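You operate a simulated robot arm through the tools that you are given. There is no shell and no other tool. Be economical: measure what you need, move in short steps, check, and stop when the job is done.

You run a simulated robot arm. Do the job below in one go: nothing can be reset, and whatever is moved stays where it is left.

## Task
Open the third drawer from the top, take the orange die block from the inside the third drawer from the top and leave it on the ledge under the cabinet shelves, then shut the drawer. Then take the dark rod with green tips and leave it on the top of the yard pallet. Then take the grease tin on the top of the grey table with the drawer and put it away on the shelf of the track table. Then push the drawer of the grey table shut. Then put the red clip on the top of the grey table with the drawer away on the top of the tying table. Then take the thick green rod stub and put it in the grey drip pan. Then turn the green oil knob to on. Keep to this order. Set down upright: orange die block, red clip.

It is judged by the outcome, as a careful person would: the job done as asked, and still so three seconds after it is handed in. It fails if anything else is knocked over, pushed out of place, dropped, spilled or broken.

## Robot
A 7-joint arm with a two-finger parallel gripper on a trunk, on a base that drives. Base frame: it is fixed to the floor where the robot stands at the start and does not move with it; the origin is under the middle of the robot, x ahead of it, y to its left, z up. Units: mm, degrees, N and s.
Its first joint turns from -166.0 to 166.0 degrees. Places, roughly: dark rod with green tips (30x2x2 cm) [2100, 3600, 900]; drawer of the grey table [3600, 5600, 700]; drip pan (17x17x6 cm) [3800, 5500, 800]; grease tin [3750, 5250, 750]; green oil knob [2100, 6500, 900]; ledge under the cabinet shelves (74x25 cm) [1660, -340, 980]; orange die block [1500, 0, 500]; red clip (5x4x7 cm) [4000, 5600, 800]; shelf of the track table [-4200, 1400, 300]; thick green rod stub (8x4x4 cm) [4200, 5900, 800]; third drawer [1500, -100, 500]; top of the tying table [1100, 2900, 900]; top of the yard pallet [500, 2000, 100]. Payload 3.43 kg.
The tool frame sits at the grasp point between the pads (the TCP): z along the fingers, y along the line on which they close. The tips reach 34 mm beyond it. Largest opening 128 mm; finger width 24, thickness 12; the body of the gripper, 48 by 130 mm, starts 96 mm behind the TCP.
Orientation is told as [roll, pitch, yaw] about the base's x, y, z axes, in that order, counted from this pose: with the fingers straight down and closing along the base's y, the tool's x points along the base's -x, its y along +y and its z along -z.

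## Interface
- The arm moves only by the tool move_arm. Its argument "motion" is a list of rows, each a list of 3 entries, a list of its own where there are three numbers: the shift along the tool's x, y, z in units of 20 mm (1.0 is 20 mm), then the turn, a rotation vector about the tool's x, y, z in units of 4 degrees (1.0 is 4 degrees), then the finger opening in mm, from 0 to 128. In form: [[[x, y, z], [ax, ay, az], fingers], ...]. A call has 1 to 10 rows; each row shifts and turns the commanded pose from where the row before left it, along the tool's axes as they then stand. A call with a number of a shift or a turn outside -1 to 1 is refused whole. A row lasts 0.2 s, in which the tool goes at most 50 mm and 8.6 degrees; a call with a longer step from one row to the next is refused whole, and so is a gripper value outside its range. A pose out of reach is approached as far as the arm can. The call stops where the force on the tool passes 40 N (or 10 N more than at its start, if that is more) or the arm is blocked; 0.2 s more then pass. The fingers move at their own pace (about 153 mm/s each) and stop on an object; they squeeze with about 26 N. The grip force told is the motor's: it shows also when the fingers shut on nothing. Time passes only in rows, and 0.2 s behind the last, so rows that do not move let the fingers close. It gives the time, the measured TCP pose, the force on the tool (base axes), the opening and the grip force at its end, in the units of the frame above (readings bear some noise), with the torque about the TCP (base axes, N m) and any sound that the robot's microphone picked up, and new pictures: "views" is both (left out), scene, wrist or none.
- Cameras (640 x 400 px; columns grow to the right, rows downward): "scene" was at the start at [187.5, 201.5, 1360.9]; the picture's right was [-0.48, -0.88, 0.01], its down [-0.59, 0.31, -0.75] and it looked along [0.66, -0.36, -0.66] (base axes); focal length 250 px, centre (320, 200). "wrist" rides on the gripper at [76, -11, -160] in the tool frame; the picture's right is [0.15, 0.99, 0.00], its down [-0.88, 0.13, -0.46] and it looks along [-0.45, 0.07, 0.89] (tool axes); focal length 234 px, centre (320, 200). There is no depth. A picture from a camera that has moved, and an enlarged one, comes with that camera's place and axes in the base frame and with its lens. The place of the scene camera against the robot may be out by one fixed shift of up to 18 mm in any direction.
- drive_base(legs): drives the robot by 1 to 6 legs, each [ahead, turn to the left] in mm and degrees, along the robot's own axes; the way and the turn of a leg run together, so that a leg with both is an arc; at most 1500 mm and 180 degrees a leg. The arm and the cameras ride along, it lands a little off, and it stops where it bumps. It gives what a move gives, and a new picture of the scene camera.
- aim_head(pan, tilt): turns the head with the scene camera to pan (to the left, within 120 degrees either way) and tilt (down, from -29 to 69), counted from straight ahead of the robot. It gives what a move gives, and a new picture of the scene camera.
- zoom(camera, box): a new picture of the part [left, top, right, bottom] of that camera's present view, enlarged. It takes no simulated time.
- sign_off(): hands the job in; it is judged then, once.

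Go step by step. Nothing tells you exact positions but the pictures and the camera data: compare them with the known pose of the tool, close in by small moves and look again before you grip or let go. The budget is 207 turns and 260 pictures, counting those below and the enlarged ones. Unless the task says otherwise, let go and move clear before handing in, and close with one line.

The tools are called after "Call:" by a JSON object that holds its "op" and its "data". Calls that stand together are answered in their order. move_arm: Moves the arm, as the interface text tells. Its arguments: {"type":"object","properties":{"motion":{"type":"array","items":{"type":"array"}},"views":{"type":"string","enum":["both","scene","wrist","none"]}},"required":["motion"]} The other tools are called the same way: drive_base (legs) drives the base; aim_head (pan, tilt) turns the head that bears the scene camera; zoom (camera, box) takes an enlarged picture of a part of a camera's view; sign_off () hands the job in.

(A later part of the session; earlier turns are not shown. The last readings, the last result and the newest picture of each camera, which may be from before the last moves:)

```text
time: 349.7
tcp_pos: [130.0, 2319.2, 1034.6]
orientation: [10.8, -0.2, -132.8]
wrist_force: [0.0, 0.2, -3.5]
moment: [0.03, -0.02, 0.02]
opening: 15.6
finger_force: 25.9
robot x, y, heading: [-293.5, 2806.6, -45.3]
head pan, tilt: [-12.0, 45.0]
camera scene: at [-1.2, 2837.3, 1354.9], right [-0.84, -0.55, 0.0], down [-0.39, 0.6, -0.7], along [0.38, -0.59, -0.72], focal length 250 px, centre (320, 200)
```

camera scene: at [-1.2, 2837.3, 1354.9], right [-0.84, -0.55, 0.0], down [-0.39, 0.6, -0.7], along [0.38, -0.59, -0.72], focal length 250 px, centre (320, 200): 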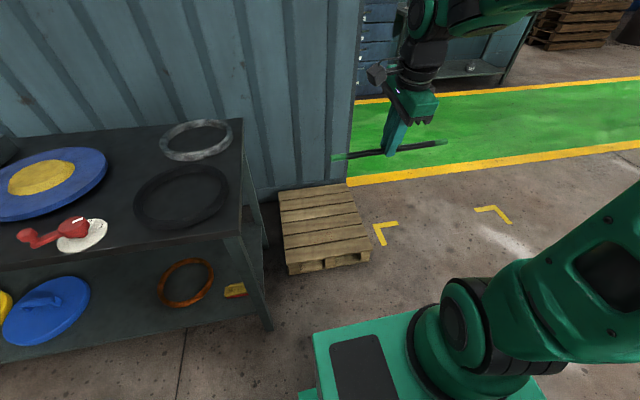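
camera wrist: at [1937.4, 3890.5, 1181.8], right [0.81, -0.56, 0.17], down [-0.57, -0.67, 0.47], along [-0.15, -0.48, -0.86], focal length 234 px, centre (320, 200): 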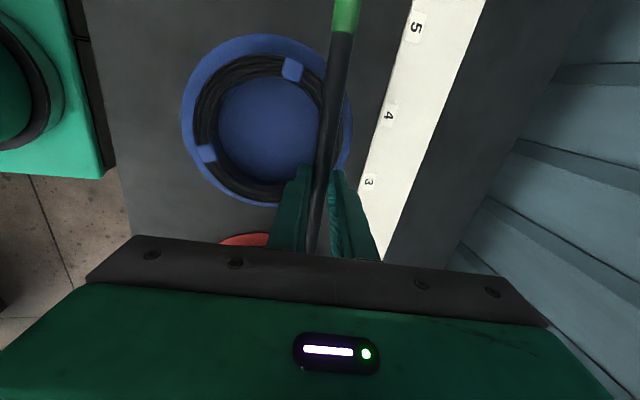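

The pallet spans about 470 × 570 mm just ahead. I drive up to it and lower the rod.

Call:
{"op": "drive_base", "data": {"legs": [[0, -0.3], [495, 0]]}}

Call:
{"op": "move_arm", "data": {"motion": [[[0, 0, 1], [0.27, 0, 0], 0], [[0, 0, 1], [0.27, 0, 0], 0], [[0, 0, 1], [0.27, 0, 0], 0], [[0, 0, 1], [0.27, 0, 0], 0], [[0, 0, 1], [0.27, 0, 0], 0], [[0, 0, 1], [0.27, 0, 0], 0], [[0, 0, 1], [0.27, 0, 0], 0], [[0, 0, 1], [0.27, 0, 0], 0], [[0, 0, 1], [0.27, 0, 0], 0], [[0, 0, 1], [0.27, 0, 0], 0]], "views": "none"}}

Call:
{"op": "move_arm", "data": {"motion": [[[0, 0, 1], [0, 0, 0], 0], [[0, 0, 1], [0, 0, 0], 0], [[0, 0, 1], [0, 0, 0], 0], [[0, 0, 1], [0, 0, 0], 0], [[0, 0, 1], [0, 0, 0], 0], [[0, 0, 1], [0, 0, 0], 0], [[0, 0, 1], [0, 0, 0], 0], [[0, 0, 1], [0, 0, 0], 0], [[0, 0, 1], [0, 0, 0], 0], [[0, 0, 1], [0, 0, 0], 0]], "views": "both"}}

```text
time: 352.9
tcp_pos: [480.2, 1967.8, 1035.0]
orientation: [10.8, -0.2, -132.9]
wrist_force: [-0.6, 0.0, -4.7]
moment: [0.05, -0.01, 0.0]
opening: 15.8
finger_force: 26.2
robot x, y, heading: [56.4, 2457.0, -45.2]
head pan, tilt: [-12.0, 45.0]
camera scene: at [348.2, 2485.5, 1354.9], right [-0.84, -0.54, 0.0], down [-0.39, 0.6, -0.7], along [0.38, -0.59, -0.72], focal length 250 px, centre (320, 200)
```

scene: 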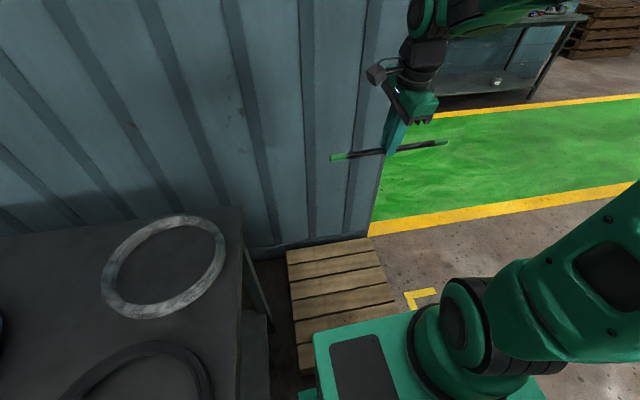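

```text
time: 355.1
tcp_pos: [487.5, 1963.3, 843.5]
orientation: [0.7, -0.2, -132.7]
wrist_force: [-0.1, -0.6, -4.2]
moment: [0.0, -0.03, 0.0]
opening: 15.8
finger_force: 26.4
robot x, y, heading: [56.5, 2457.1, -45.1]
head pan, tilt: [-12.0, 45.0]
```

```text
time: 357.3
tcp_pos: [488.3, 1959.5, 643.9]
orientation: [0.7, -0.1, -132.8]
wrist_force: [-0.5, 0.4, -4.6]
moment: [0.0, -0.03, 0.0]
opening: 15.5
finger_force: 26.4
robot x, y, heading: [55.0, 2454.6, -45.0]
head pan, tilt: [-12.0, 45.0]
camera scene: at [348.1, 2485.6, 1354.9], right [-0.84, -0.54, 0.0], down [-0.39, 0.6, -0.7], along [0.38, -0.59, -0.72], focal length 250 px, centre (320, 200)
camera wrist: at [529.1, 2023.7, 803.4], right [0.83, -0.56, 0.01], down [-0.51, -0.73, 0.46], along [-0.25, -0.39, -0.89], focal length 234 px, centre (320, 200)
```

scene: 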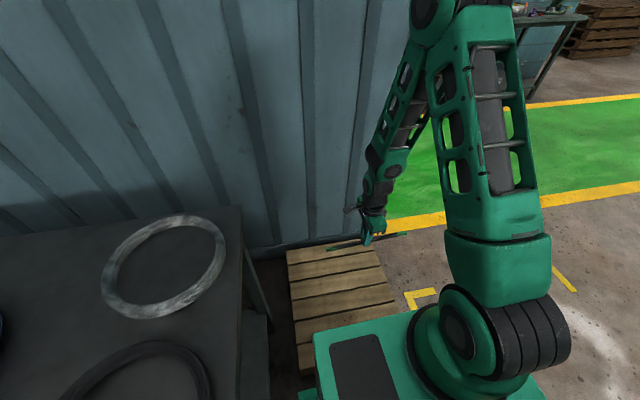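
wrist: 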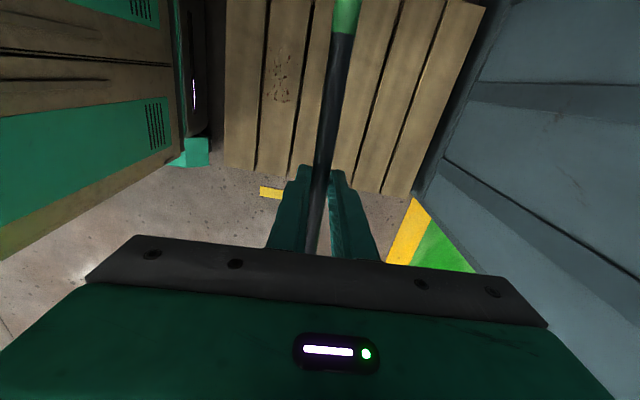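

Position over the pallet is good; I centre it by 50 mm and keep lowering.

Call:
{"op": "move_arm", "data": {"motion": [[[0.5, 0, 1], [0, 0, 0], 0], [[0.5, 0, 1], [0, 0, 0], 0], [[0.5, 0, 1], [0, 0, 0], 0], [[0.5, 0, 1], [0, 0, 0], 0], [[0.5, 0, 1], [0, 0, 0], 0], [[0, 0, 1], [0, 0, 0], 0], [[0, 0, 1], [0, 0, 0], 0], [[0, 0, 1], [0, 0, 0], 0], [[0, 0, 1], [0, 0, 0], 0], [[0, 0, 1], [0, 0, 0], 0]], "views": "none"}}

Call:
{"op": "move_arm", "data": {"motion": [[[0, 0, 1], [0, 0, 0], 0], [[0, 0, 1], [0, 0, 0], 0], [[0, 0, 1], [0, 0, 0], 0], [[0, 0, 1], [0, 0, 0], 0], [[0, 0, 1], [0, 0, 0], 0], [[0, 0, 1], [0, 0, 0], 0], [[0, 0, 1], [0, 0, 0], 0], [[0, 0, 1], [0, 0, 0], 0], [[0, 0, 0], [0, 0, 0], 0]], "views": "wrist"}}

```text
time: 359.5
tcp_pos: [524.0, 1994.9, 444.5]
orientation: [0.8, -0.2, -132.9]
wrist_force: [0.2, 0.5, -5.2]
moment: [0.04, -0.05, -0.04]
opening: 15.7
finger_force: 25.9
robot x, y, heading: [52.5, 2452.2, -44.9]
head pan, tilt: [-12.0, 45.0]
```

```text
time: 361.5
tcp_pos: [525.4, 1991.0, 284.8]
orientation: [0.7, -0.2, -132.7]
wrist_force: [-0.1, 0.0, -4.7]
moment: [0.07, -0.04, 0.02]
opening: 15.8
finger_force: 26.4
robot x, y, heading: [59.3, 2455.9, -45.2]
head pan, tilt: [-12.0, 45.0]
camera wrist: at [566.6, 2056.8, 444.0], right [0.83, -0.56, 0.01], down [-0.51, -0.73, 0.46], along [-0.25, -0.39, -0.89], focal length 234 px, centre (320, 200)
```

wrist: 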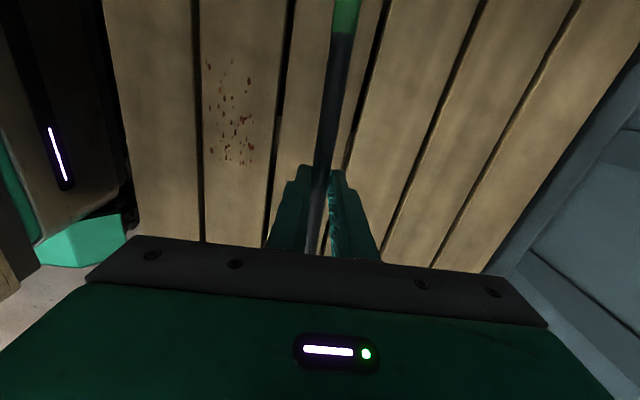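

I turn the rod ~12° so it rests across the slats and lower it with small steps until it touches.

Call:
{"op": "move_arm", "data": {"motion": [[[0, 0, 1], [0, 0, 1], 0], [[0, 0, 1], [0, 0, 1], 0], [[0, 0, 1], [0, 0, 1], 0], [[0, 0, 1], [0, 0, 0], 0], [[0, 0, 0.5], [0, 0, 0], 0], [[0, 0, 0.5], [0, 0, 0], 0], [[0, 0, 0.3], [0, 0, 0], 0], [[0, 0, 0.3], [0, 0, 0], 0], [[0, 0, 0.3], [0, 0, 0], 0]], "views": "wrist"}}

```text
time: 363.5
tcp_pos: [524.8, 1991.6, 177.4]
orientation: [1.3, 0.1, -144.7]
wrist_force: [-1.0, -0.3, -3.7]
moment: [0.02, 0.01, 0.02]
opening: 15.7
finger_force: 25.9
robot x, y, heading: [59.5, 2452.0, -45.3]
head pan, tilt: [-12.0, 45.0]
stopped in row 9: the force on the tool passed its limit at 61 N (the readings are from after the stop); the commanded pose is now the measured one
camera wrist: at [575.7, 2047.7, 336.0], right [0.69, -0.72, 0.02], down [-0.65, -0.61, 0.46], along [-0.32, -0.33, -0.89], focal length 234 px, centre (320, 200)
```

wrist: 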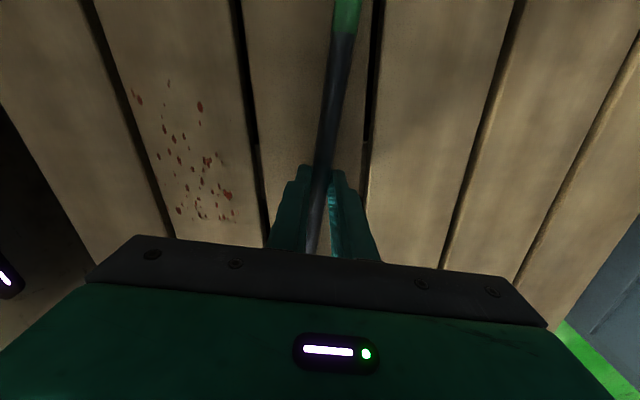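

Touched at about z 175. I set it down softly, open, and rise.

Call:
{"op": "move_arm", "data": {"motion": [[[0, 0, 0.1], [0, 0, 0], 0], [[0, 0, 0.06], [0, 0, 0], 0], [[0, 0, 0], [0, 0, 0], 24], [[0, 0, 0], [0, 0, 0], 40], [[0, 0, 0], [0, 0, 0], 40], [[0, 0, -0.5], [0, 0, 0], 40], [[0, 0, -1], [0, 0, 0], 40], [[0, 0, -1], [0, 0, 0], 40], [[0, 0, -1], [0, 0, 0], 40], [[0, 0, -1], [0, 0, 0], 40]], "views": "wrist"}}

```text
time: 365.7
tcp_pos: [523.1, 1994.6, 263.7]
orientation: [1.4, 0.1, -144.7]
wrist_force: [0.4, 0.1, 0.3]
moment: [0.02, 0.01, 0.0]
opening: 39.7
finger_force: 0.0
robot x, y, heading: [57.9, 2452.8, -45.0]
head pan, tilt: [-12.0, 45.0]
camera wrist: at [575.8, 2050.3, 422.7], right [0.69, -0.72, 0.02], down [-0.65, -0.61, 0.46], along [-0.32, -0.33, -0.89], focal length 234 px, centre (320, 200)
```

wrist: 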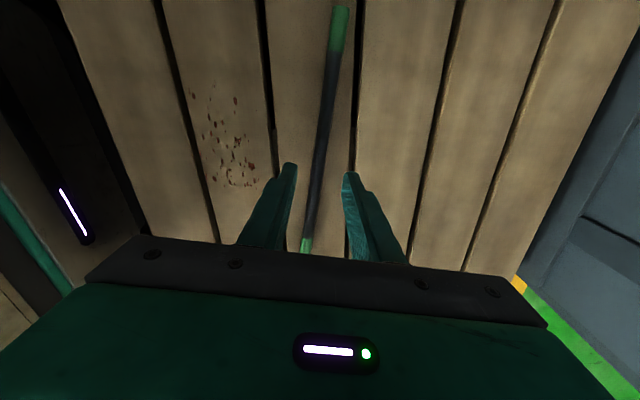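

The rod lies on the pallet. Now I raise the arm, turn the hand back to standard, and drive up the aisle to the grey table.

Call:
{"op": "move_arm", "data": {"motion": [[[0, 0, -1], [0, 0, 0], 40], [[0, 0, -1], [0, 0, -1], 40], [[0, 0, -1], [0, 0, -1], 40], [[0, 0, -1], [0, 0, -1], 40], [[0, 0, -1], [0, 0, -1], 40], [[0, 0, -1], [0, 0, -1], 40], [[0, 0, -1], [0, 0, -1], 40], [[0, 0, -1], [0, 0, -1], 40], [[0, 0, -1], [0, 0, -1], 40], [[0, 0, -1], [0, 0, -1], 40]], "views": "none"}}

Call:
{"op": "move_arm", "data": {"motion": [[[0, 0, -1], [0, 0, -1], 40], [[0, 0, -1], [0, 0, -1], 40], [[0, 0, -1], [0, 0, -1], 40], [[0, 0, -1], [0, 0, -1], 40], [[0, 0, -1], [0, 0, -1], 40], [[0, 0, -1], [0, 0, -1], 40], [[0, 0, -1], [0, 0, -1], 40], [[0, 0, -1], [0, 0, -1], 40], [[0, 0, -1], [0, 0, -1], 40], [[0, 0, -1], [0, 0, -1], 40]], "views": "none"}}

Call:
{"op": "move_arm", "data": {"motion": [[[0, 0, -1], [0, 0, -1], 40], [[0, 0, -1], [0, 0, -1], 40], [[0, 0, -1], [0, 0, -1], 40], [[0, 0, -1], [0, 0, -1], 40], [[0, 0, -1], [0, 0, -1], 40], [[0, 0, -1], [0, 0, -1], 40], [[0, 0, -1], [0, 0, 0], 40], [[0, 0, -1], [0, 0, 0], 40], [[0, 0, -1], [0, 0, 0], 40], [[0, 0, -1], [0, 0, 0], 40]], "views": "none"}}

Call:
{"op": "drive_base", "data": {"legs": [[-420, 0], [0, 90], [1300, 0], [1400, 0], [1200, 0]]}}

```text
time: 367.9
tcp_pos: [521.6, 1998.6, 463.5]
orientation: [1.2, -0.7, -108.7]
wrist_force: [-0.1, 0.2, 0.0]
moment: [0.01, 0.01, -0.02]
opening: 40.0
finger_force: 0.1
robot x, y, heading: [57.5, 2451.6, -45.2]
head pan, tilt: [-12.0, 45.0]
```

```text
time: 370.1
tcp_pos: [516.3, 1999.8, 663.9]
orientation: [0.4, -1.3, -68.6]
wrist_force: [-1.0, 0.0, 0.4]
moment: [0.0, -0.01, 0.02]
opening: 39.8
finger_force: 0.2
robot x, y, heading: [57.6, 2454.2, -44.9]
head pan, tilt: [-12.0, 45.0]
```

```text
time: 372.3
tcp_pos: [515.1, 2004.5, 863.2]
orientation: [-0.2, -1.2, -44.7]
wrist_force: [-0.6, -0.1, 0.1]
moment: [0.02, 0.02, -0.01]
opening: 40.1
finger_force: 0.1
robot x, y, heading: [56.4, 2455.1, -44.7]
head pan, tilt: [-12.0, 45.0]
```

```text
time: 376.8
tcp_pos: [353.9, 2586.0, 878.6]
orientation: [-1.2, -2.3, -15.8]
wrist_force: [-5.5, -1.7, 4.6]
moment: [0.11, 0.34, 0.13]
opening: 38.4
finger_force: 0.1
robot x, y, heading: [-239.0, 2742.8, -15.1]
head pan, tilt: [-12.0, 45.0]
stopped in leg 2: the force on the tool passed its limit at 65 N (the readings are from after the stop); the commanded pose is now the measured one
camera scene: at [1.8, 2915.7, 1354.8], right [-0.45, -0.89, 0.0], down [-0.64, 0.32, -0.7], along [0.62, -0.32, -0.72], focal length 250 px, centre (320, 200)
```

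scene: 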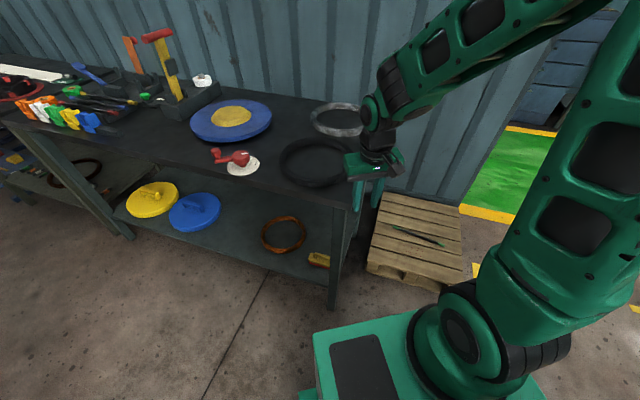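

The hand bumped the table's end while turning; nothing seems moved. I turn back, raise the hand higher, and check.

Call:
{"op": "drive_base", "data": {"legs": [[0, -12]]}}

Call:
{"op": "move_arm", "data": {"motion": [[[0, 0, -1], [0, 0, 0], 40], [[0, 0, -1], [0, 0, 0], 40], [[0, 0, -1], [0, 0, 0], 40], [[0, 0, -1], [0, 0, 0], 40], [[0, 0, -1], [0, 0, 0], 40], [[0, 0, -1], [0, 0, 0], 40], [[0, 0, -1], [0, 0, 0], 40], [[0, 0, -1], [0, 0, 0], 40], [[0, 0, -1], [0, 0, 0], 40]], "views": "scene"}}

Call:
{"op": "zoom", "data": {"camera": "scene", "box": [120, 60, 480, 300]}}

```text
time: 378.1
tcp_pos: [309.4, 2466.4, 878.3]
orientation: [-1.1, -2.3, -27.8]
wrist_force: [-0.3, -0.9, -0.3]
moment: [-0.06, 0.0, 0.02]
opening: 40.0
finger_force: 0.1
robot x, y, heading: [-240.2, 2745.6, -26.8]
head pan, tilt: [-12.0, 45.0]
camera scene: at [31.1, 2865.0, 1354.9], right [-0.63, -0.78, 0.0], down [-0.56, 0.45, -0.7], along [0.54, -0.44, -0.72], focal length 250 px, centre (320, 200)
```

scene: 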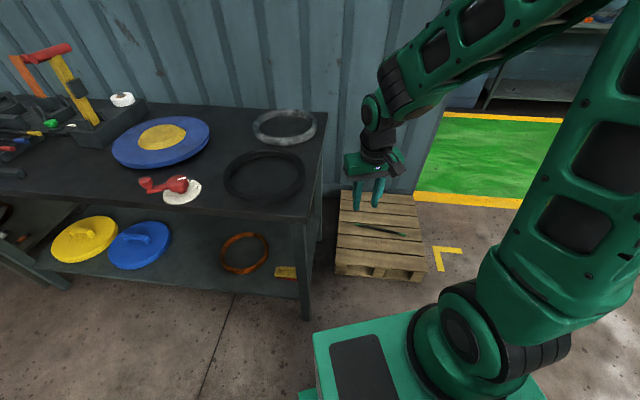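

```text
time: 380.1
tcp_pos: [292.7, 2478.1, 1065.4]
orientation: [-1.1, -3.1, -27.8]
wrist_force: [-0.2, 0.4, 0.1]
moment: [-0.09, 0.02, -0.01]
opening: 39.9
finger_force: 0.1
robot x, y, heading: [-238.5, 2745.5, -26.9]
head pan, tilt: [-12.0, 45.0]
camera scene: at [31.2, 2864.9, 1354.9], right [-0.63, -0.78, 0.0], down [-0.56, 0.45, -0.7], along [0.54, -0.44, -0.72], focal length 250 px, centre (320, 200)
```

scene: 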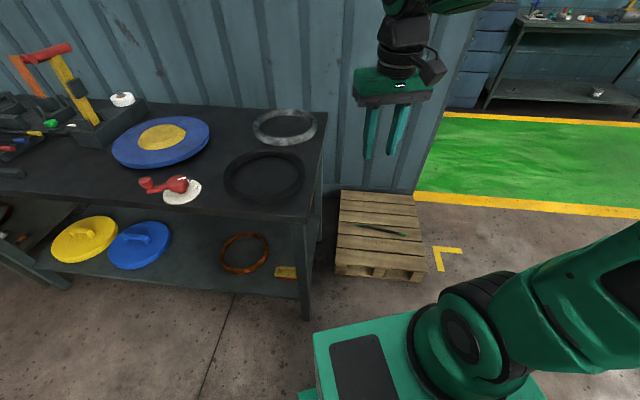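

```text
1.67 times, centred on (300, 180) of scene
camera zoom: at [31.2, 2864.9, 1354.9], right [-0.63, -0.78, 0.0], down [-0.56, 0.45, -0.7], along [0.54, -0.44, -0.72], focal length 416 px, centre (353, 233)
```

zoom: 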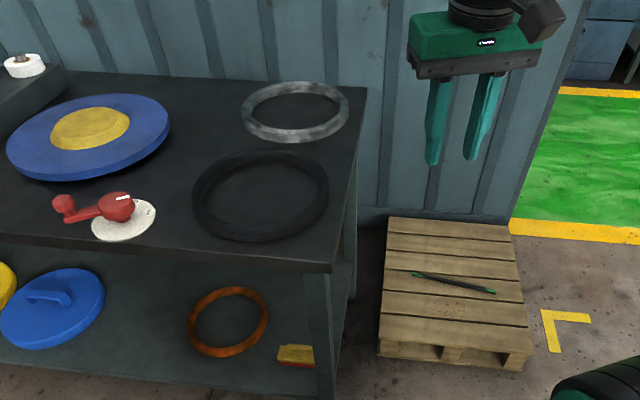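

All is in order, and the rod rests on the pallet. I drive up the aisle towards the grey table.

Call:
{"op": "drive_base", "data": {"legs": [[0, 71.4], [1400, 0], [1400, 0], [1100, 0]]}}

Call:
{"op": "aim_head", "data": {"pan": -25, "tilt": 25}}

```text
time: 402.4
tcp_pos: [2940.8, 5881.0, 1064.5]
orientation: [-1.1, -3.1, 44.4]
wrist_force: [-0.2, 0.0, 0.2]
moment: [0.03, 0.0, 0.01]
opening: 39.7
finger_force: 0.1
robot x, y, heading: [2524.7, 5455.3, 45.3]
head pan, tilt: [-12.0, 45.0]
camera scene: at [2506.4, 5753.1, 1354.9], right [0.55, -0.84, 0.0], down [-0.6, -0.39, -0.7], along [0.58, 0.38, -0.72], focal length 250 px, centre (320, 200)
```

scene: 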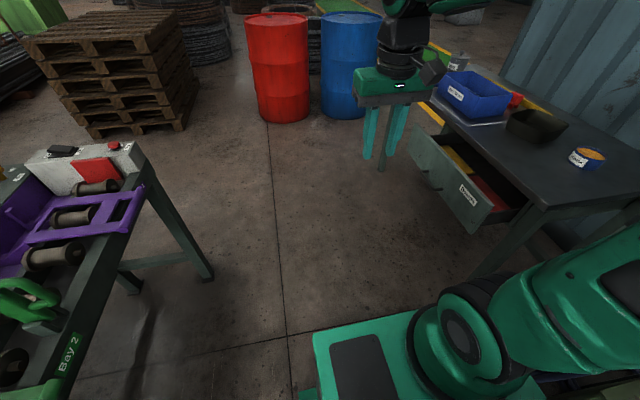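

```text
time: 403.3
tcp_pos: [2933.2, 5871.9, 1071.4]
orientation: [-1.2, -3.8, 44.4]
wrist_force: [-0.2, -0.3, -0.2]
moment: [0.01, 0.02, 0.02]
opening: 39.8
finger_force: 0.0
robot x, y, heading: [2526.8, 5453.6, 45.1]
head pan, tilt: [-25.0, 25.0]
camera scene: at [2525.1, 5740.8, 1385.3], right [0.35, -0.94, 0.01], down [-0.41, -0.16, -0.9], along [0.85, 0.31, -0.43], focal length 250 px, centre (320, 200)
```

scene: 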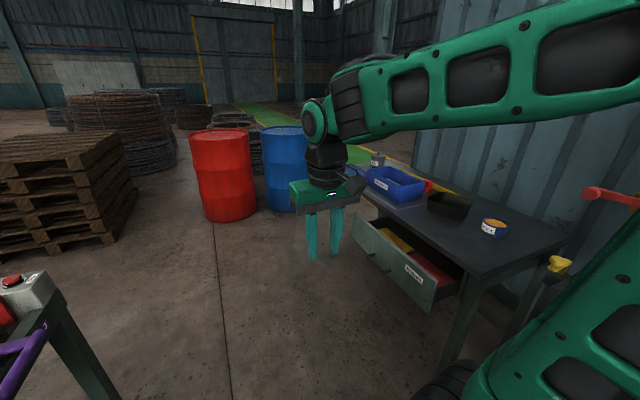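

The grey table with its open drawer and the orange tin are ahead on the right. I drive abeam of the tin and turn to face the table.

Call:
{"op": "drive_base", "data": {"legs": [[770, 0], [0, -90.5], [55, 0]]}}

Call:
{"op": "aim_head", "data": {"pan": -10, "tilt": 42}}

Call:
{"op": "move_arm", "data": {"motion": [[[-0.8, 0, 0], [0, 0, 0], 110], [[-0.8, 0, 0], [0, 0, 0], 110], [[-0.8, 0, 0], [0, 0, 0], 110], [[-0.8, 0, 0], [0, 0, 0], 110], [[-0.8, 0, 0.3], [0, 0, 0], 110], [[-0.8, 0, 0.3], [0, 0, 0], 110], [[-0.8, 0, 0.3], [0, 0, 0], 110], [[-0.8, 0, 0.3], [0, 0, 0], 110]], "views": "both"}}

```text
time: 412.4
tcp_pos: [3507.3, 5545.1, 1071.8]
orientation: [-1.0, -3.8, -46.6]
wrist_force: [-0.8, -0.2, 0.0]
moment: [0.08, -0.02, -0.01]
opening: 39.8
finger_force: 0.0
robot x, y, heading: [3111.6, 5974.8, -45.7]
head pan, tilt: [-25.0, 25.0]
camera scene: at [3388.0, 5981.1, 1385.5], right [-0.94, -0.33, 0.01], down [-0.15, 0.41, -0.9], along [0.3, -0.85, -0.43], focal length 250 px, centre (320, 200)
```

scene: 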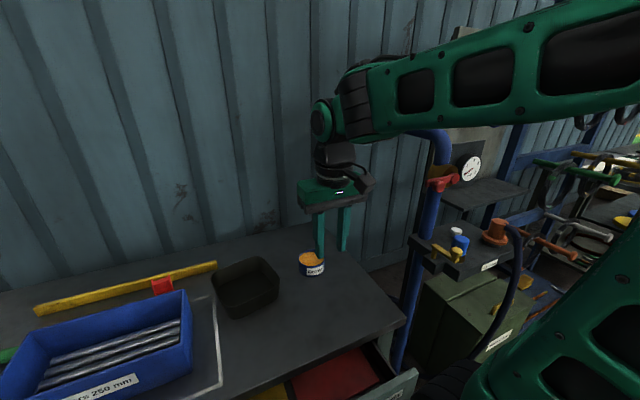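

```text
time: 413.2
tcp_pos: [3498.1, 5555.2, 1078.5]
orientation: [-1.0, -4.6, -46.5]
wrist_force: [-0.6, -0.5, 0.4]
moment: [0.02, 0.0, -0.01]
opening: 39.9
finger_force: 0.1
robot x, y, heading: [3104.4, 5969.9, -45.7]
head pan, tilt: [-10.0, 42.0]
camera scene: at [3404.5, 5999.3, 1359.2], right [-0.83, -0.56, 0.0], down [-0.38, 0.56, -0.73], along [0.41, -0.61, -0.68], focal length 250 px, centre (320, 200)
```

scene: 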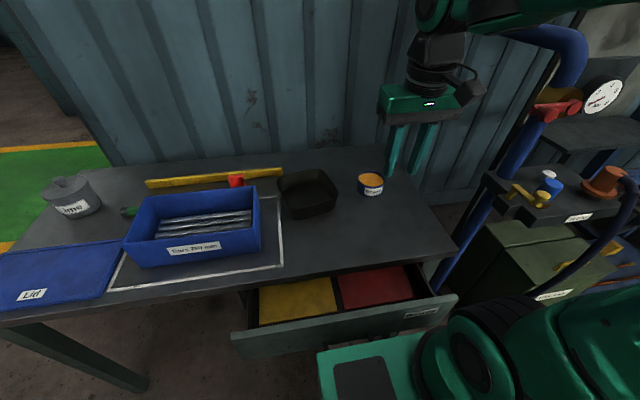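

```text
time: 415.0
tcp_pos: [3585.7, 5459.9, 1062.9]
orientation: [-1.1, -4.5, -46.6]
wrist_force: [0.4, 0.6, -0.1]
moment: [-0.03, 0.01, 0.04]
opening: 110.1
finger_force: 0.1
robot x, y, heading: [3109.7, 5971.6, -45.8]
head pan, tilt: [-10.0, 42.0]
camera scene: at [3404.4, 5999.5, 1359.2], right [-0.83, -0.56, 0.0], down [-0.38, 0.56, -0.73], along [0.41, -0.61, -0.68], focal length 250 px, centre (320, 200)
camera wrist: at [3518.1, 5518.6, 1216.4], right [0.62, 0.78, -0.03], down [0.68, -0.52, 0.52], along [0.39, -0.34, -0.85], focal length 234 px, centre (320, 200)
```

scene: 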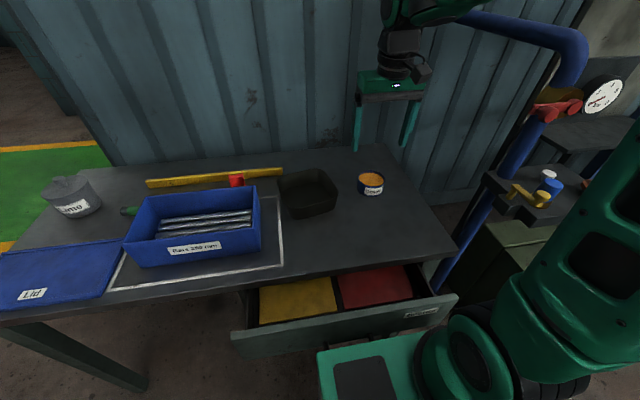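
wrist: 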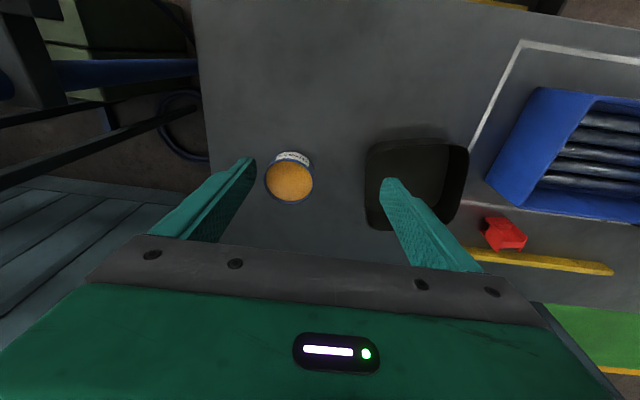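

I see tin, drip pan, red clip and blue bin. The tin is at about (3652, 5305), ~100 mm wide and open on top, so it must stay level. I move above it with the tool vertical.

Call:
{"op": "move_arm", "data": {"motion": [[[-0.9, -0.35, 0.7], [0, 0.28, 0], 128], [[-0.9, -0.35, 0.7], [0, 0.28, 0], 128], [[-0.9, -0.35, 0.7], [0, 0.28, 0], 128], [[-0.9, -0.35, 0.7], [0, 0.28, 0], 128], [[-0.9, -0.35, 0.7], [0, 0, 0], 128], [[-0.9, -0.35, 0.7], [0, 0, 0], 128], [[-0.9, -0.35, 0.7], [0, 0, 0], 128], [[-0.9, -0.35, 0.7], [0, 0, 0], 128], [[-0.8, -0.35, 0.7], [0, 0, 0], 128], [[0, 0, 0], [0, 0, 0], 128]], "views": "both"}}

```text
time: 417.2
tcp_pos: [3650.8, 5299.6, 944.7]
orientation: [-1.0, 0.0, -46.7]
wrist_force: [0.3, 0.4, -1.7]
moment: [0.03, -0.02, 0.02]
opening: 127.8
finger_force: 0.0
robot x, y, heading: [3109.8, 5972.1, -45.8]
head pan, tilt: [-10.0, 42.0]
camera scene: at [3404.6, 5999.3, 1359.2], right [-0.83, -0.56, 0.0], down [-0.38, 0.56, -0.73], along [0.41, -0.61, -0.68], focal length 250 px, centre (320, 200)
camera wrist: at [3590.8, 5348.4, 1102.9], right [0.62, 0.79, -0.02], down [0.7, -0.55, 0.45], along [0.35, -0.29, -0.89], focal length 234 px, centre (320, 200)
```

scene: 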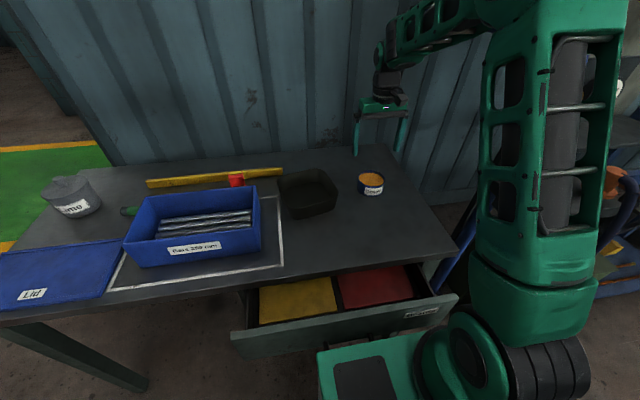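
wrist: 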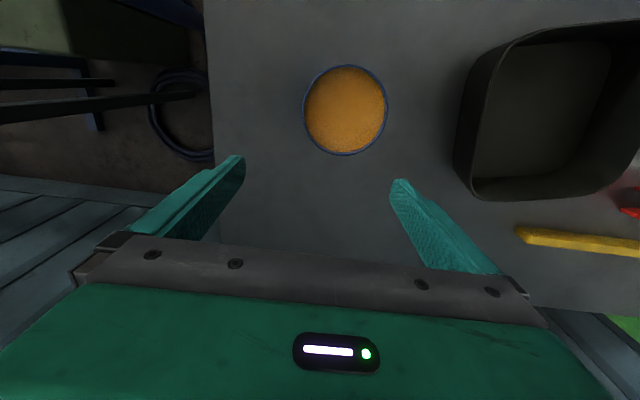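

The tin's rim is at about (3625, 5350, 849), 85 mm across. I centre and descend around it.

Call:
{"op": "move_arm", "data": {"motion": [[[0.9, 0.27, 0], [0, 0, 0], 128], [[0.9, 0.27, 0], [0, 0, 0], 128], [[0.9, 0.27, 0.5], [0, 0, 0], 128], [[0, 0, 0.8], [0, 0, 0], 128], [[0, 0, 0], [0, 0, 0], 128]], "views": "wrist"}}

```text
time: 418.4
tcp_pos: [3625.0, 5349.5, 916.4]
orientation: [-0.9, 0.0, -46.7]
wrist_force: [-0.9, 0.2, -0.3]
moment: [0.01, 0.02, 0.03]
opening: 128.2
finger_force: 0.0
robot x, y, heading: [3108.7, 5970.9, -45.8]
head pan, tilt: [-10.0, 42.0]
camera wrist: at [3566.2, 5398.3, 1076.2], right [0.62, 0.79, -0.02], down [0.7, -0.55, 0.45], along [0.35, -0.29, -0.89], focal length 234 px, centre (320, 200)
```

wrist: 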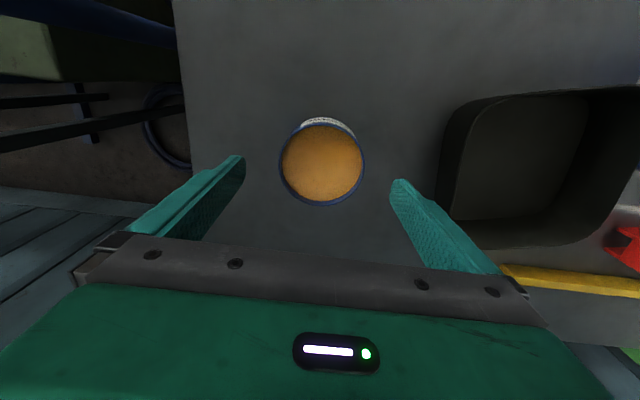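

Perfectly centred. I descend and close.

Call:
{"op": "move_arm", "data": {"motion": [[[0, 0, 1], [0, 0, 0], 128], [[0, 0, 1], [0, 0, 0], 128], [[0, 0, 1], [0, 0, 0], 128], [[0, 0, 0.7], [0, 0, 0], 128], [[0, 0, 0], [0, 0, 0], 100], [[0, 0, 0], [0, 0, 0], 60], [[0, 0, 0], [0, 0, 0], 30], [[0, 0, 0], [0, 0, 0], 30]], "views": "wrist"}}

```text
time: 420.2
tcp_pos: [3624.6, 5347.3, 844.1]
orientation: [-1.0, 0.0, -46.7]
wrist_force: [1.9, 1.2, 0.1]
moment: [0.12, -0.17, 0.02]
opening: 89.9
finger_force: 26.1
robot x, y, heading: [3107.7, 5973.8, -45.6]
head pan, tilt: [-10.0, 42.0]
camera wrist: at [3565.6, 5396.6, 1003.8], right [0.62, 0.79, -0.02], down [0.7, -0.55, 0.45], along [0.35, -0.29, -0.89], focal length 234 px, centre (320, 200)
```

wrist: 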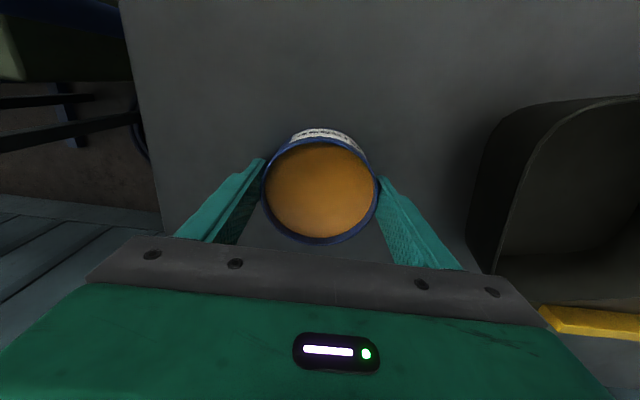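

Gripped, but the target is a low shelf under a table top, so I need a flatter hand. I re-grip the tin with the tool pitched about 50°.

Call:
{"op": "move_arm", "data": {"motion": [[[0, 0, 0], [0, 0, 0], 110], [[0, 0, 0], [0, 0, 0], 128], [[0, 0, -1], [0, 0, 0], 128], [[0, 0, -1], [0, 0, 0], 128], [[0, 0, -1], [0, 0, 0], 128], [[0, 0, -1], [0, -0.5, 0], 128], [[0.6, 0, -0.5], [0, -1, 0], 128], [[0.6, 0, -0.5], [0, -1, 0], 128], [[0.6, 0, -0.5], [0, -1, 0], 128], [[0, 0, 0], [0, -1, 0], 128]], "views": "none"}}

Call:
{"op": "move_arm", "data": {"motion": [[[0, 0, 0], [0, -1, 0], 128], [[0, 0, 0], [0, -1, 0], 128], [[0, 0, 0], [0, -1, 0], 128], [[0, 0, 0], [0, -1, 0], 128], [[0, 0, 0], [0, -1, 0], 128], [[0, 0, 0], [0, -1, 0], 128], [[0, 0, 0], [0, -1, 0], 128], [[0, 0, 0], [0, -1, 0], 128], [[0, 0, 0], [0, 0, 0], 128]], "views": "both"}}

```text
time: 422.4
tcp_pos: [3597.6, 5376.7, 949.7]
orientation: [-1.0, -18.1, -46.3]
wrist_force: [-0.5, 0.1, -0.4]
moment: [0.02, 0.03, 0.03]
opening: 128.2
finger_force: 0.0
robot x, y, heading: [3108.1, 5967.9, -45.6]
head pan, tilt: [-10.0, 42.0]
```

```text
time: 424.4
tcp_pos: [3598.9, 5376.9, 950.5]
orientation: [-1.6, -50.0, -45.4]
wrist_force: [-0.5, 1.2, -0.1]
moment: [-0.03, 0.02, 0.01]
opening: 127.5
finger_force: 0.0
robot x, y, heading: [3109.3, 5973.1, -45.9]
head pan, tilt: [-10.0, 42.0]
camera scene: at [3404.6, 5999.3, 1359.2], right [-0.83, -0.56, 0.0], down [-0.38, 0.56, -0.73], along [0.41, -0.61, -0.68], focal length 250 px, centre (320, 200)
camera wrist: at [3472.5, 5493.3, 993.3], right [0.65, 0.75, -0.13], down [0.26, -0.06, 0.97], along [0.71, -0.66, -0.23], focal length 234 px, centre (320, 200)
```

scene: 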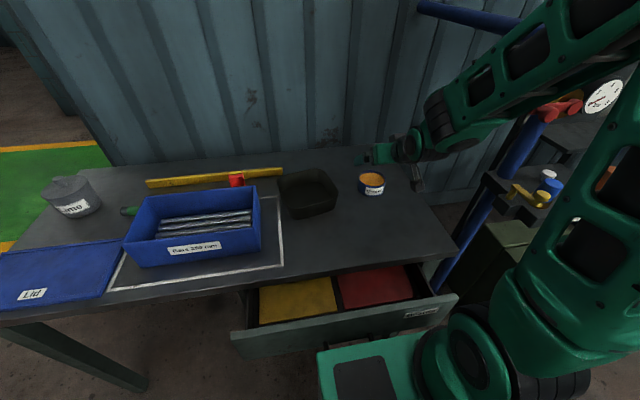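
wrist: 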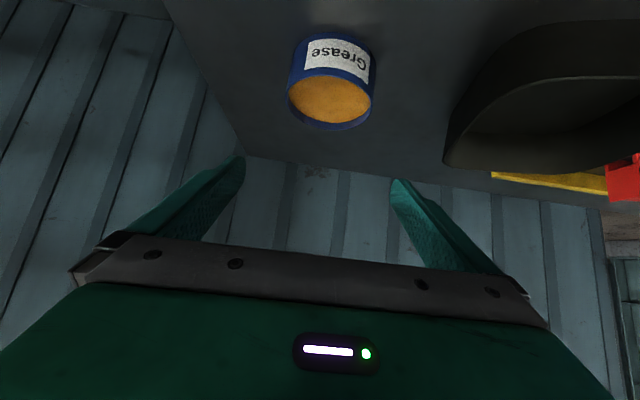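

Label "Grease" and tin in view; table top at ~794, tin 55 mm tall. I approach with the flatter hand and grip.

Call:
{"op": "move_arm", "data": {"motion": [[[0.58, 0, 0.9], [0, 0, 0], 128], [[0.58, 0, 0.9], [0, 0, 0], 128], [[0.58, 0, 0.9], [0, 0, 0], 128], [[0.58, 0, 0.9], [0, 0, 0], 128], [[0.58, 0, 0.9], [0, 0, 0], 128], [[0.58, 0, 0.9], [0, 0, 0], 128], [[0, 0, 0], [0, 0, 0], 100], [[0, 0, 0], [0, 0, 0], 50], [[0, 0, 0], [0, 0, 0], 30], [[0, 0, 0], [0, 0, 0], 30]], "views": "wrist"}}

```text
time: 425.9
tcp_pos: [3622.6, 5358.9, 840.1]
orientation: [-0.8, -51.2, -45.6]
wrist_force: [0.4, -1.2, -1.1]
moment: [0.0, 0.02, -0.01]
opening: 99.8
finger_force: 0.0
robot x, y, heading: [3109.1, 5969.3, -45.6]
head pan, tilt: [-10.0, 42.0]
stopped in row 7: the force on the tool passed its limit at 56 N (the readings are from after the stop); the commanded pose is now the measured one
camera wrist: at [3493.2, 5474.9, 880.3], right [0.65, 0.75, -0.12], down [0.24, -0.05, 0.97], along [0.72, -0.66, -0.21], focal length 234 px, centre (320, 200)
```

wrist: 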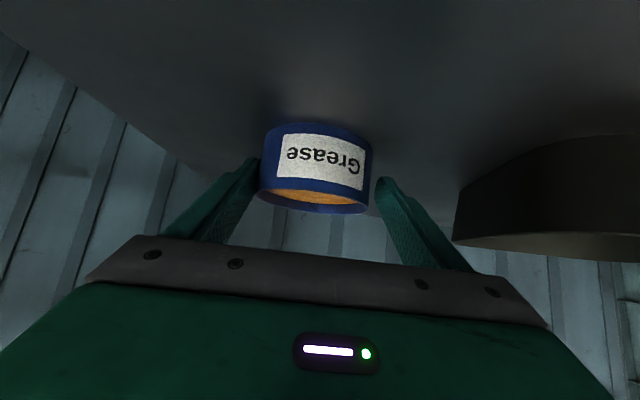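

A fingertip touched the table; at this height the pads already cover the tin. I close here.

Call:
{"op": "move_arm", "data": {"motion": [[[0, 0, 0.2], [0, 0, 0], 90], [[0, 0, 0], [0, 0, 0], 60], [[0, 0, 0], [0, 0, 0], 30], [[0, 0, 0], [0, 0, 0], 30], [[-0.38, 0, -0.32], [0, 0, 0], 30], [[-0.77, 0, -0.64], [0, 0, 0], 30], [[-0.77, 0, -0.64], [0, 0, 0], 30], [[-0.77, 0, -0.64], [0, 0, 0], 30], [[-0.77, 0, -0.64], [0, 0, 0], 30], [[-0.77, 0, -0.64], [0, 0, 0], 30]], "views": "both"}}

```text
time: 428.1
tcp_pos: [3623.9, 5358.4, 945.5]
orientation: [-0.7, -51.2, -45.6]
wrist_force: [-0.5, -0.1, -3.4]
moment: [0.03, 0.02, 0.02]
opening: 89.4
finger_force: 26.2
robot x, y, heading: [3108.3, 5972.2, -45.6]
head pan, tilt: [-10.0, 42.0]
camera scene: at [3404.7, 5999.1, 1359.1], right [-0.83, -0.56, 0.0], down [-0.38, 0.56, -0.73], along [0.41, -0.61, -0.68], focal length 250 px, centre (320, 200)
camera wrist: at [3495.7, 5473.9, 987.3], right [0.65, 0.75, -0.12], down [0.24, -0.05, 0.97], along [0.72, -0.66, -0.21], focal length 234 px, centre (320, 200)
```

scene: 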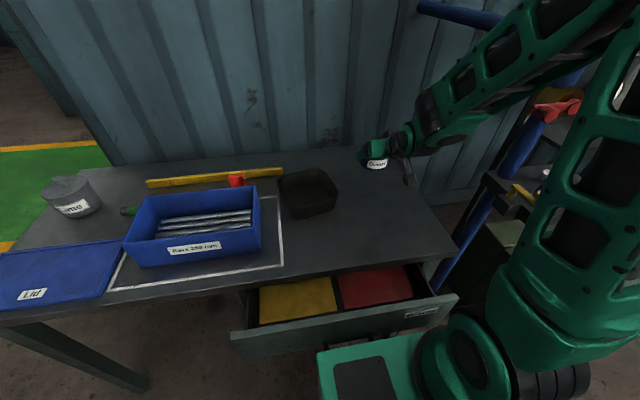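
wrist: 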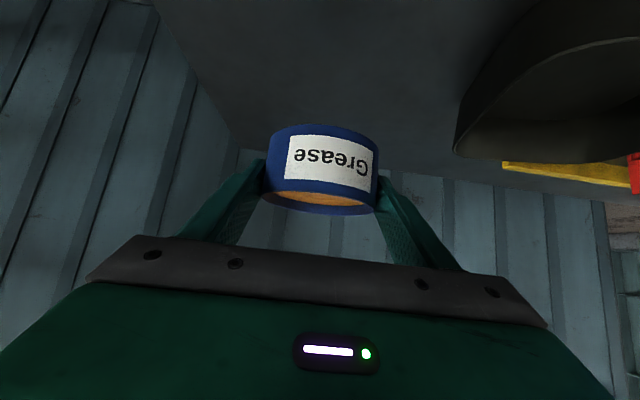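

Tin held level. I back away from the table and drive down the aisle toward the hall's far end.

Call:
{"op": "move_arm", "data": {"motion": [[[-0.77, 0, -0.64], [0, 0, 0], 30], [[-0.77, 0, -0.64], [0, 0, 0], 30], [[-0.77, 0, -0.64], [0, 0, 0], 30], [[0.2, 0, -0.3], [0, 0, 0], 30]], "views": "none"}}

Call:
{"op": "drive_base", "data": {"legs": [[-170, 0], [0, -90], [1400, 0], [1400, 0], [1300, 0], [900, 0]]}}

Call:
{"op": "aim_head", "data": {"pan": 20, "tilt": 20}}

```text
time: 429.1
tcp_pos: [3618.0, 5364.7, 1006.7]
orientation: [-0.6, -51.2, -45.5]
wrist_force: [0.9, 0.0, -4.4]
moment: [0.04, 0.02, -0.04]
opening: 89.0
finger_force: 25.6
robot x, y, heading: [3106.6, 5973.2, -45.8]
head pan, tilt: [-10.0, 42.0]
```

```text
time: 432.3
tcp_pos: [3224.2, 5364.2, 1027.7]
orientation: [0.6, -52.7, -68.4]
wrist_force: [0.3, -1.5, -4.5]
moment: [0.09, 0.01, 0.0]
opening: 89.7
finger_force: 25.2
robot x, y, heading: [2995.0, 6093.9, -69.2]
head pan, tilt: [-10.0, 42.0]
stopped in leg 2: the force on the tool passed its limit at 70 N (the readings are from after the stop); the commanded pose is now the measured one
camera scene: at [3275.7, 6003.4, 1359.1], right [-0.98, -0.19, 0.0], down [-0.13, 0.67, -0.73], along [0.14, -0.72, -0.68], focal length 250 px, centre (320, 200)
```

scene: 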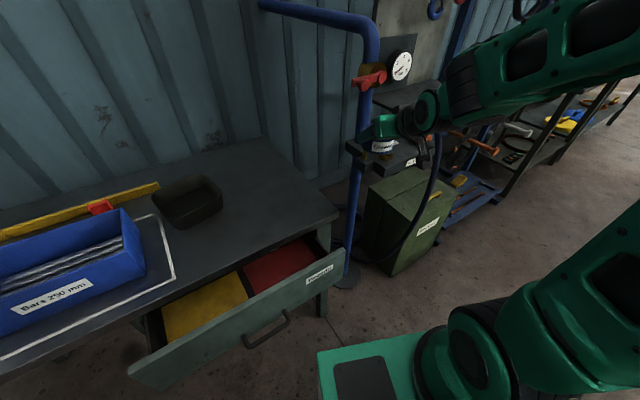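

```text
time: 433.2
tcp_pos: [3225.0, 5362.3, 1027.7]
orientation: [0.7, -52.8, -68.3]
wrist_force: [-0.3, -0.2, -5.3]
moment: [0.05, 0.03, -0.03]
opening: 89.7
finger_force: 26.2
robot x, y, heading: [3001.3, 6093.1, -69.3]
head pan, tilt: [20.0, 20.0]
camera scene: at [3320.9, 6014.8, 1393.4], right [-0.76, -0.65, 0.0], down [-0.23, 0.27, -0.93], along [0.61, -0.71, -0.35], focal length 250 px, centre (320, 200)
```

scene: 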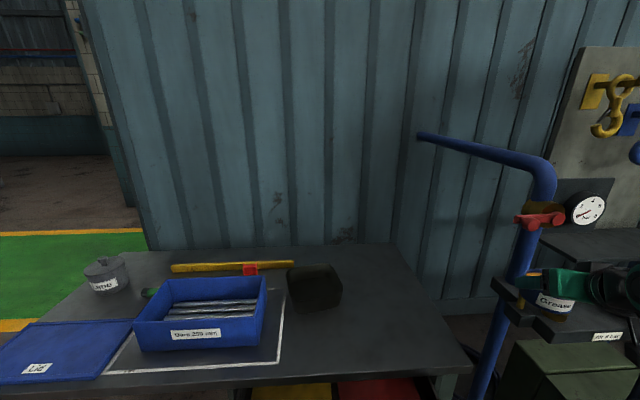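

The tin met the blue pipe of the neighbouring stand. I turn back left at once and inspect.

Call:
{"op": "drive_base", "data": {"legs": [[0, 16]]}}

Call:
{"op": "aim_head", "data": {"pan": -30, "tilt": 35}}

Call:
{"op": "zoom", "data": {"camera": "scene", "box": [200, 40, 520, 300]}}

```text
time: 434.6
tcp_pos: [3416.5, 5452.8, 1027.3]
orientation: [0.6, -52.8, -52.4]
wrist_force: [-0.2, -0.1, -4.1]
moment: [0.01, 0.05, 0.02]
opening: 89.8
finger_force: 26.0
robot x, y, heading: [2996.0, 6091.7, -52.9]
head pan, tilt: [20.0, 20.0]
camera scene: at [3330.4, 6104.1, 1393.4], right [-0.55, -0.84, 0.0], down [-0.29, 0.2, -0.94], along [0.78, -0.51, -0.35], focal length 250 px, centre (320, 200)
```

scene: 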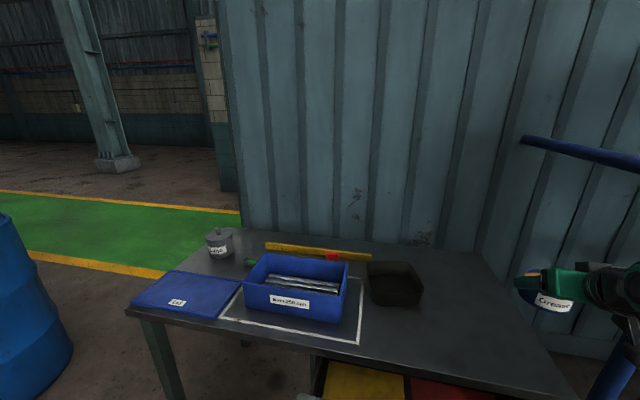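

```text
time: 435.8
tcp_pos: [3408.7, 5461.8, 1036.7]
orientation: [0.6, -53.5, -52.4]
wrist_force: [-0.3, -0.3, -4.4]
moment: [0.02, 0.05, 0.01]
opening: 89.7
finger_force: 26.3
robot x, y, heading: [2994.5, 6088.2, -53.0]
head pan, tilt: [-30.0, 35.0]
camera scene: at [3262.8, 6067.7, 1369.8], right [-0.99, -0.12, 0.01], down [-0.08, 0.58, -0.81], along [0.09, -0.81, -0.58], focal length 250 px, centre (320, 200)
```

scene: 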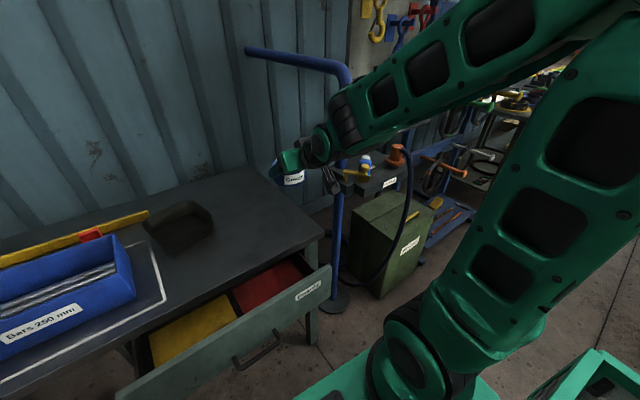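

```text
1.54 times, centred on (360, 170) of scene
camera zoom: at [3262.8, 6067.7, 1369.8], right [-0.99, -0.12, 0.01], down [-0.08, 0.58, -0.81], along [0.09, -0.81, -0.58], focal length 384 px, centre (258, 246)
```

zoom: 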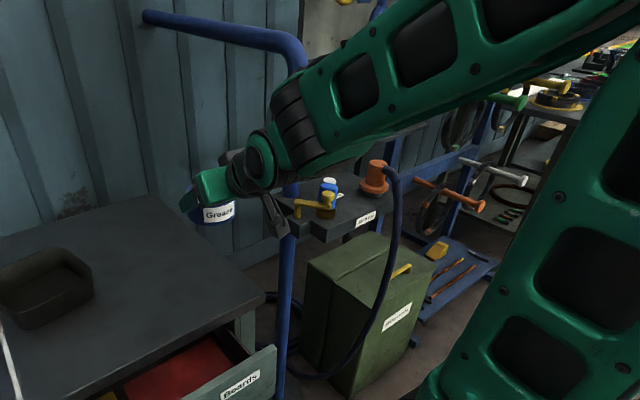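

Nothing was disturbed there. I draw the arm in, back off further and then turn.

Call:
{"op": "move_arm", "data": {"motion": [[[0.6, 0, -0.8], [0, 0, 0], 30], [[0.6, 0, -0.8], [0, 0, 0], 30], [[0.6, 0, -0.8], [0, 0, 0], 30]], "views": "none"}}

Call:
{"op": "drive_base", "data": {"legs": [[-130, 0], [0, -82.5], [1400, 0], [1400, 0], [1300, 0], [900, 0]]}}

Call:
{"op": "aim_head", "data": {"pan": 20, "tilt": 20}}

```text
time: 436.6
tcp_pos: [3372.7, 5506.5, 1040.9]
orientation: [0.6, -53.2, -52.4]
wrist_force: [0.8, -1.1, -4.4]
moment: [0.03, 0.04, 0.0]
opening: 89.7
finger_force: 26.3
out of reach, approached as far as the arm can: row 3
robot x, y, heading: [2993.2, 6089.4, -53.0]
head pan, tilt: [-30.0, 35.0]
```

```text
time: 439.0
tcp_pos: [3194.6, 5580.5, 1058.7]
orientation: [0.6, -55.3, -61.2]
wrist_force: [2.6, -2.4, -7.5]
moment: [0.01, 0.03, -0.02]
opening: 89.6
finger_force: 25.7
robot x, y, heading: [2914.6, 6197.1, -61.5]
head pan, tilt: [-30.0, 35.0]
stopped in leg 2: the robot was blocked; the commanded pose is now the measured one
camera scene: at [3181.4, 6131.1, 1369.4], right [-1.0, 0.03, 0.01], down [0.01, 0.58, -0.81], along [-0.03, -0.81, -0.58], focal length 250 px, centre (320, 200)
```

scene: 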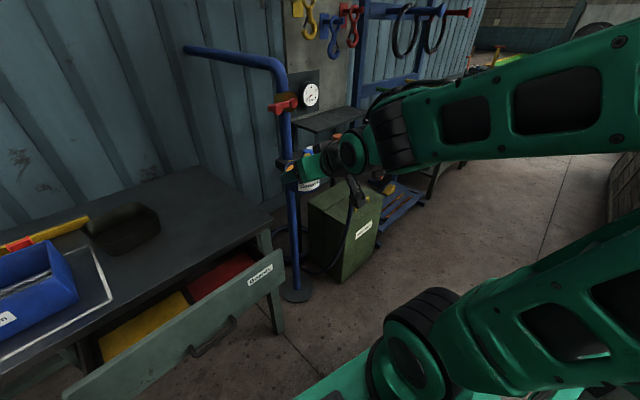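

```text
time: 440.2
tcp_pos: [3193.7, 5583.6, 1060.0]
orientation: [0.6, -55.5, -61.1]
wrist_force: [1.3, 0.1, -4.3]
moment: [0.06, 0.0, 0.02]
opening: 89.4
finger_force: 25.9
robot x, y, heading: [2917.0, 6194.7, -61.9]
head pan, tilt: [20.0, 20.0]
camera scene: at [3252.5, 6158.9, 1393.4], right [-0.67, -0.75, 0.0], down [-0.26, 0.24, -0.93], along [0.7, -0.62, -0.35], focal length 250 px, centre (320, 200)
```

scene: 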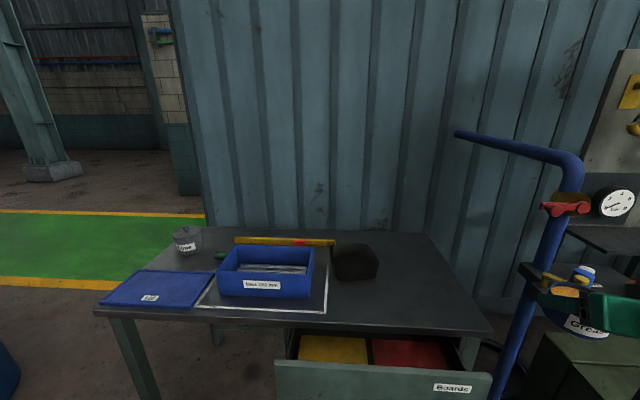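

The base bumped something behind while turning. I look behind me on both sides.

Call:
{"op": "aim_head", "data": {"pan": -118, "tilt": 40}}

Call:
{"op": "aim_head", "data": {"pan": 118, "tilt": 40}}

```text
time: 442.4
tcp_pos: [3193.5, 5581.9, 1060.1]
orientation: [0.6, -55.3, -61.1]
wrist_force: [-1.6, -0.9, -3.6]
moment: [0.05, 0.01, 0.0]
opening: 89.4
finger_force: 25.9
robot x, y, heading: [2921.7, 6196.9, -61.4]
head pan, tilt: [-118.0, 40.0]
camera scene: at [3097.8, 6220.7, 1363.8], right [-0.01, 1.0, 0.01], down [0.64, 0.01, -0.77], along [-0.77, 0.0, -0.64], focal length 250 px, centre (320, 200)
```

scene: 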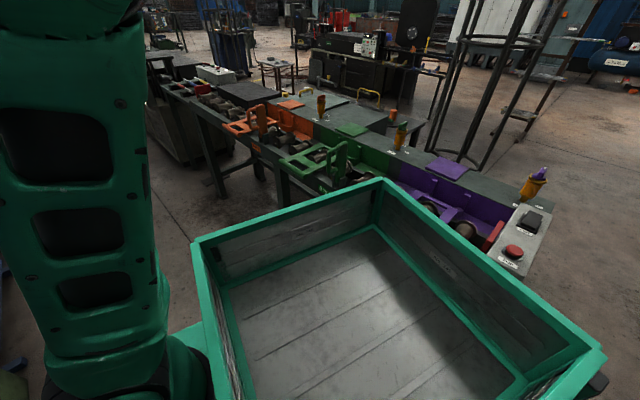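

```text
time: 445.7
tcp_pos: [3193.6, 5582.3, 1060.1]
orientation: [0.6, -55.4, -61.1]
wrist_force: [0.3, 0.4, -4.6]
moment: [0.02, 0.0, 0.01]
opening: 89.4
finger_force: 25.9
robot x, y, heading: [2923.0, 6192.7, -61.9]
head pan, tilt: [118.0, 40.0]
camera scene: at [3230.0, 6292.0, 1363.8], right [0.83, -0.55, -0.01], down [-0.36, -0.53, -0.77], along [0.42, 0.65, -0.64], focal length 250 px, centre (320, 200)
```

scene: 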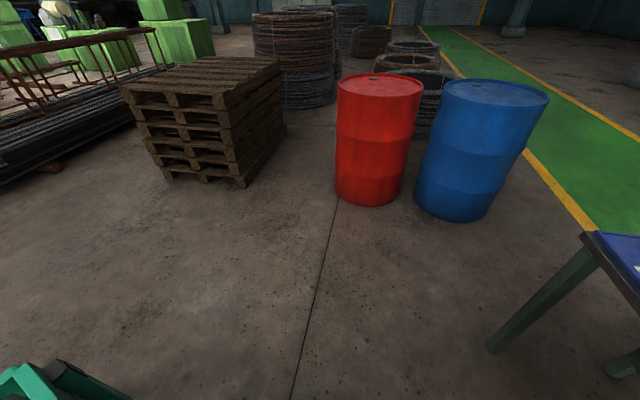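

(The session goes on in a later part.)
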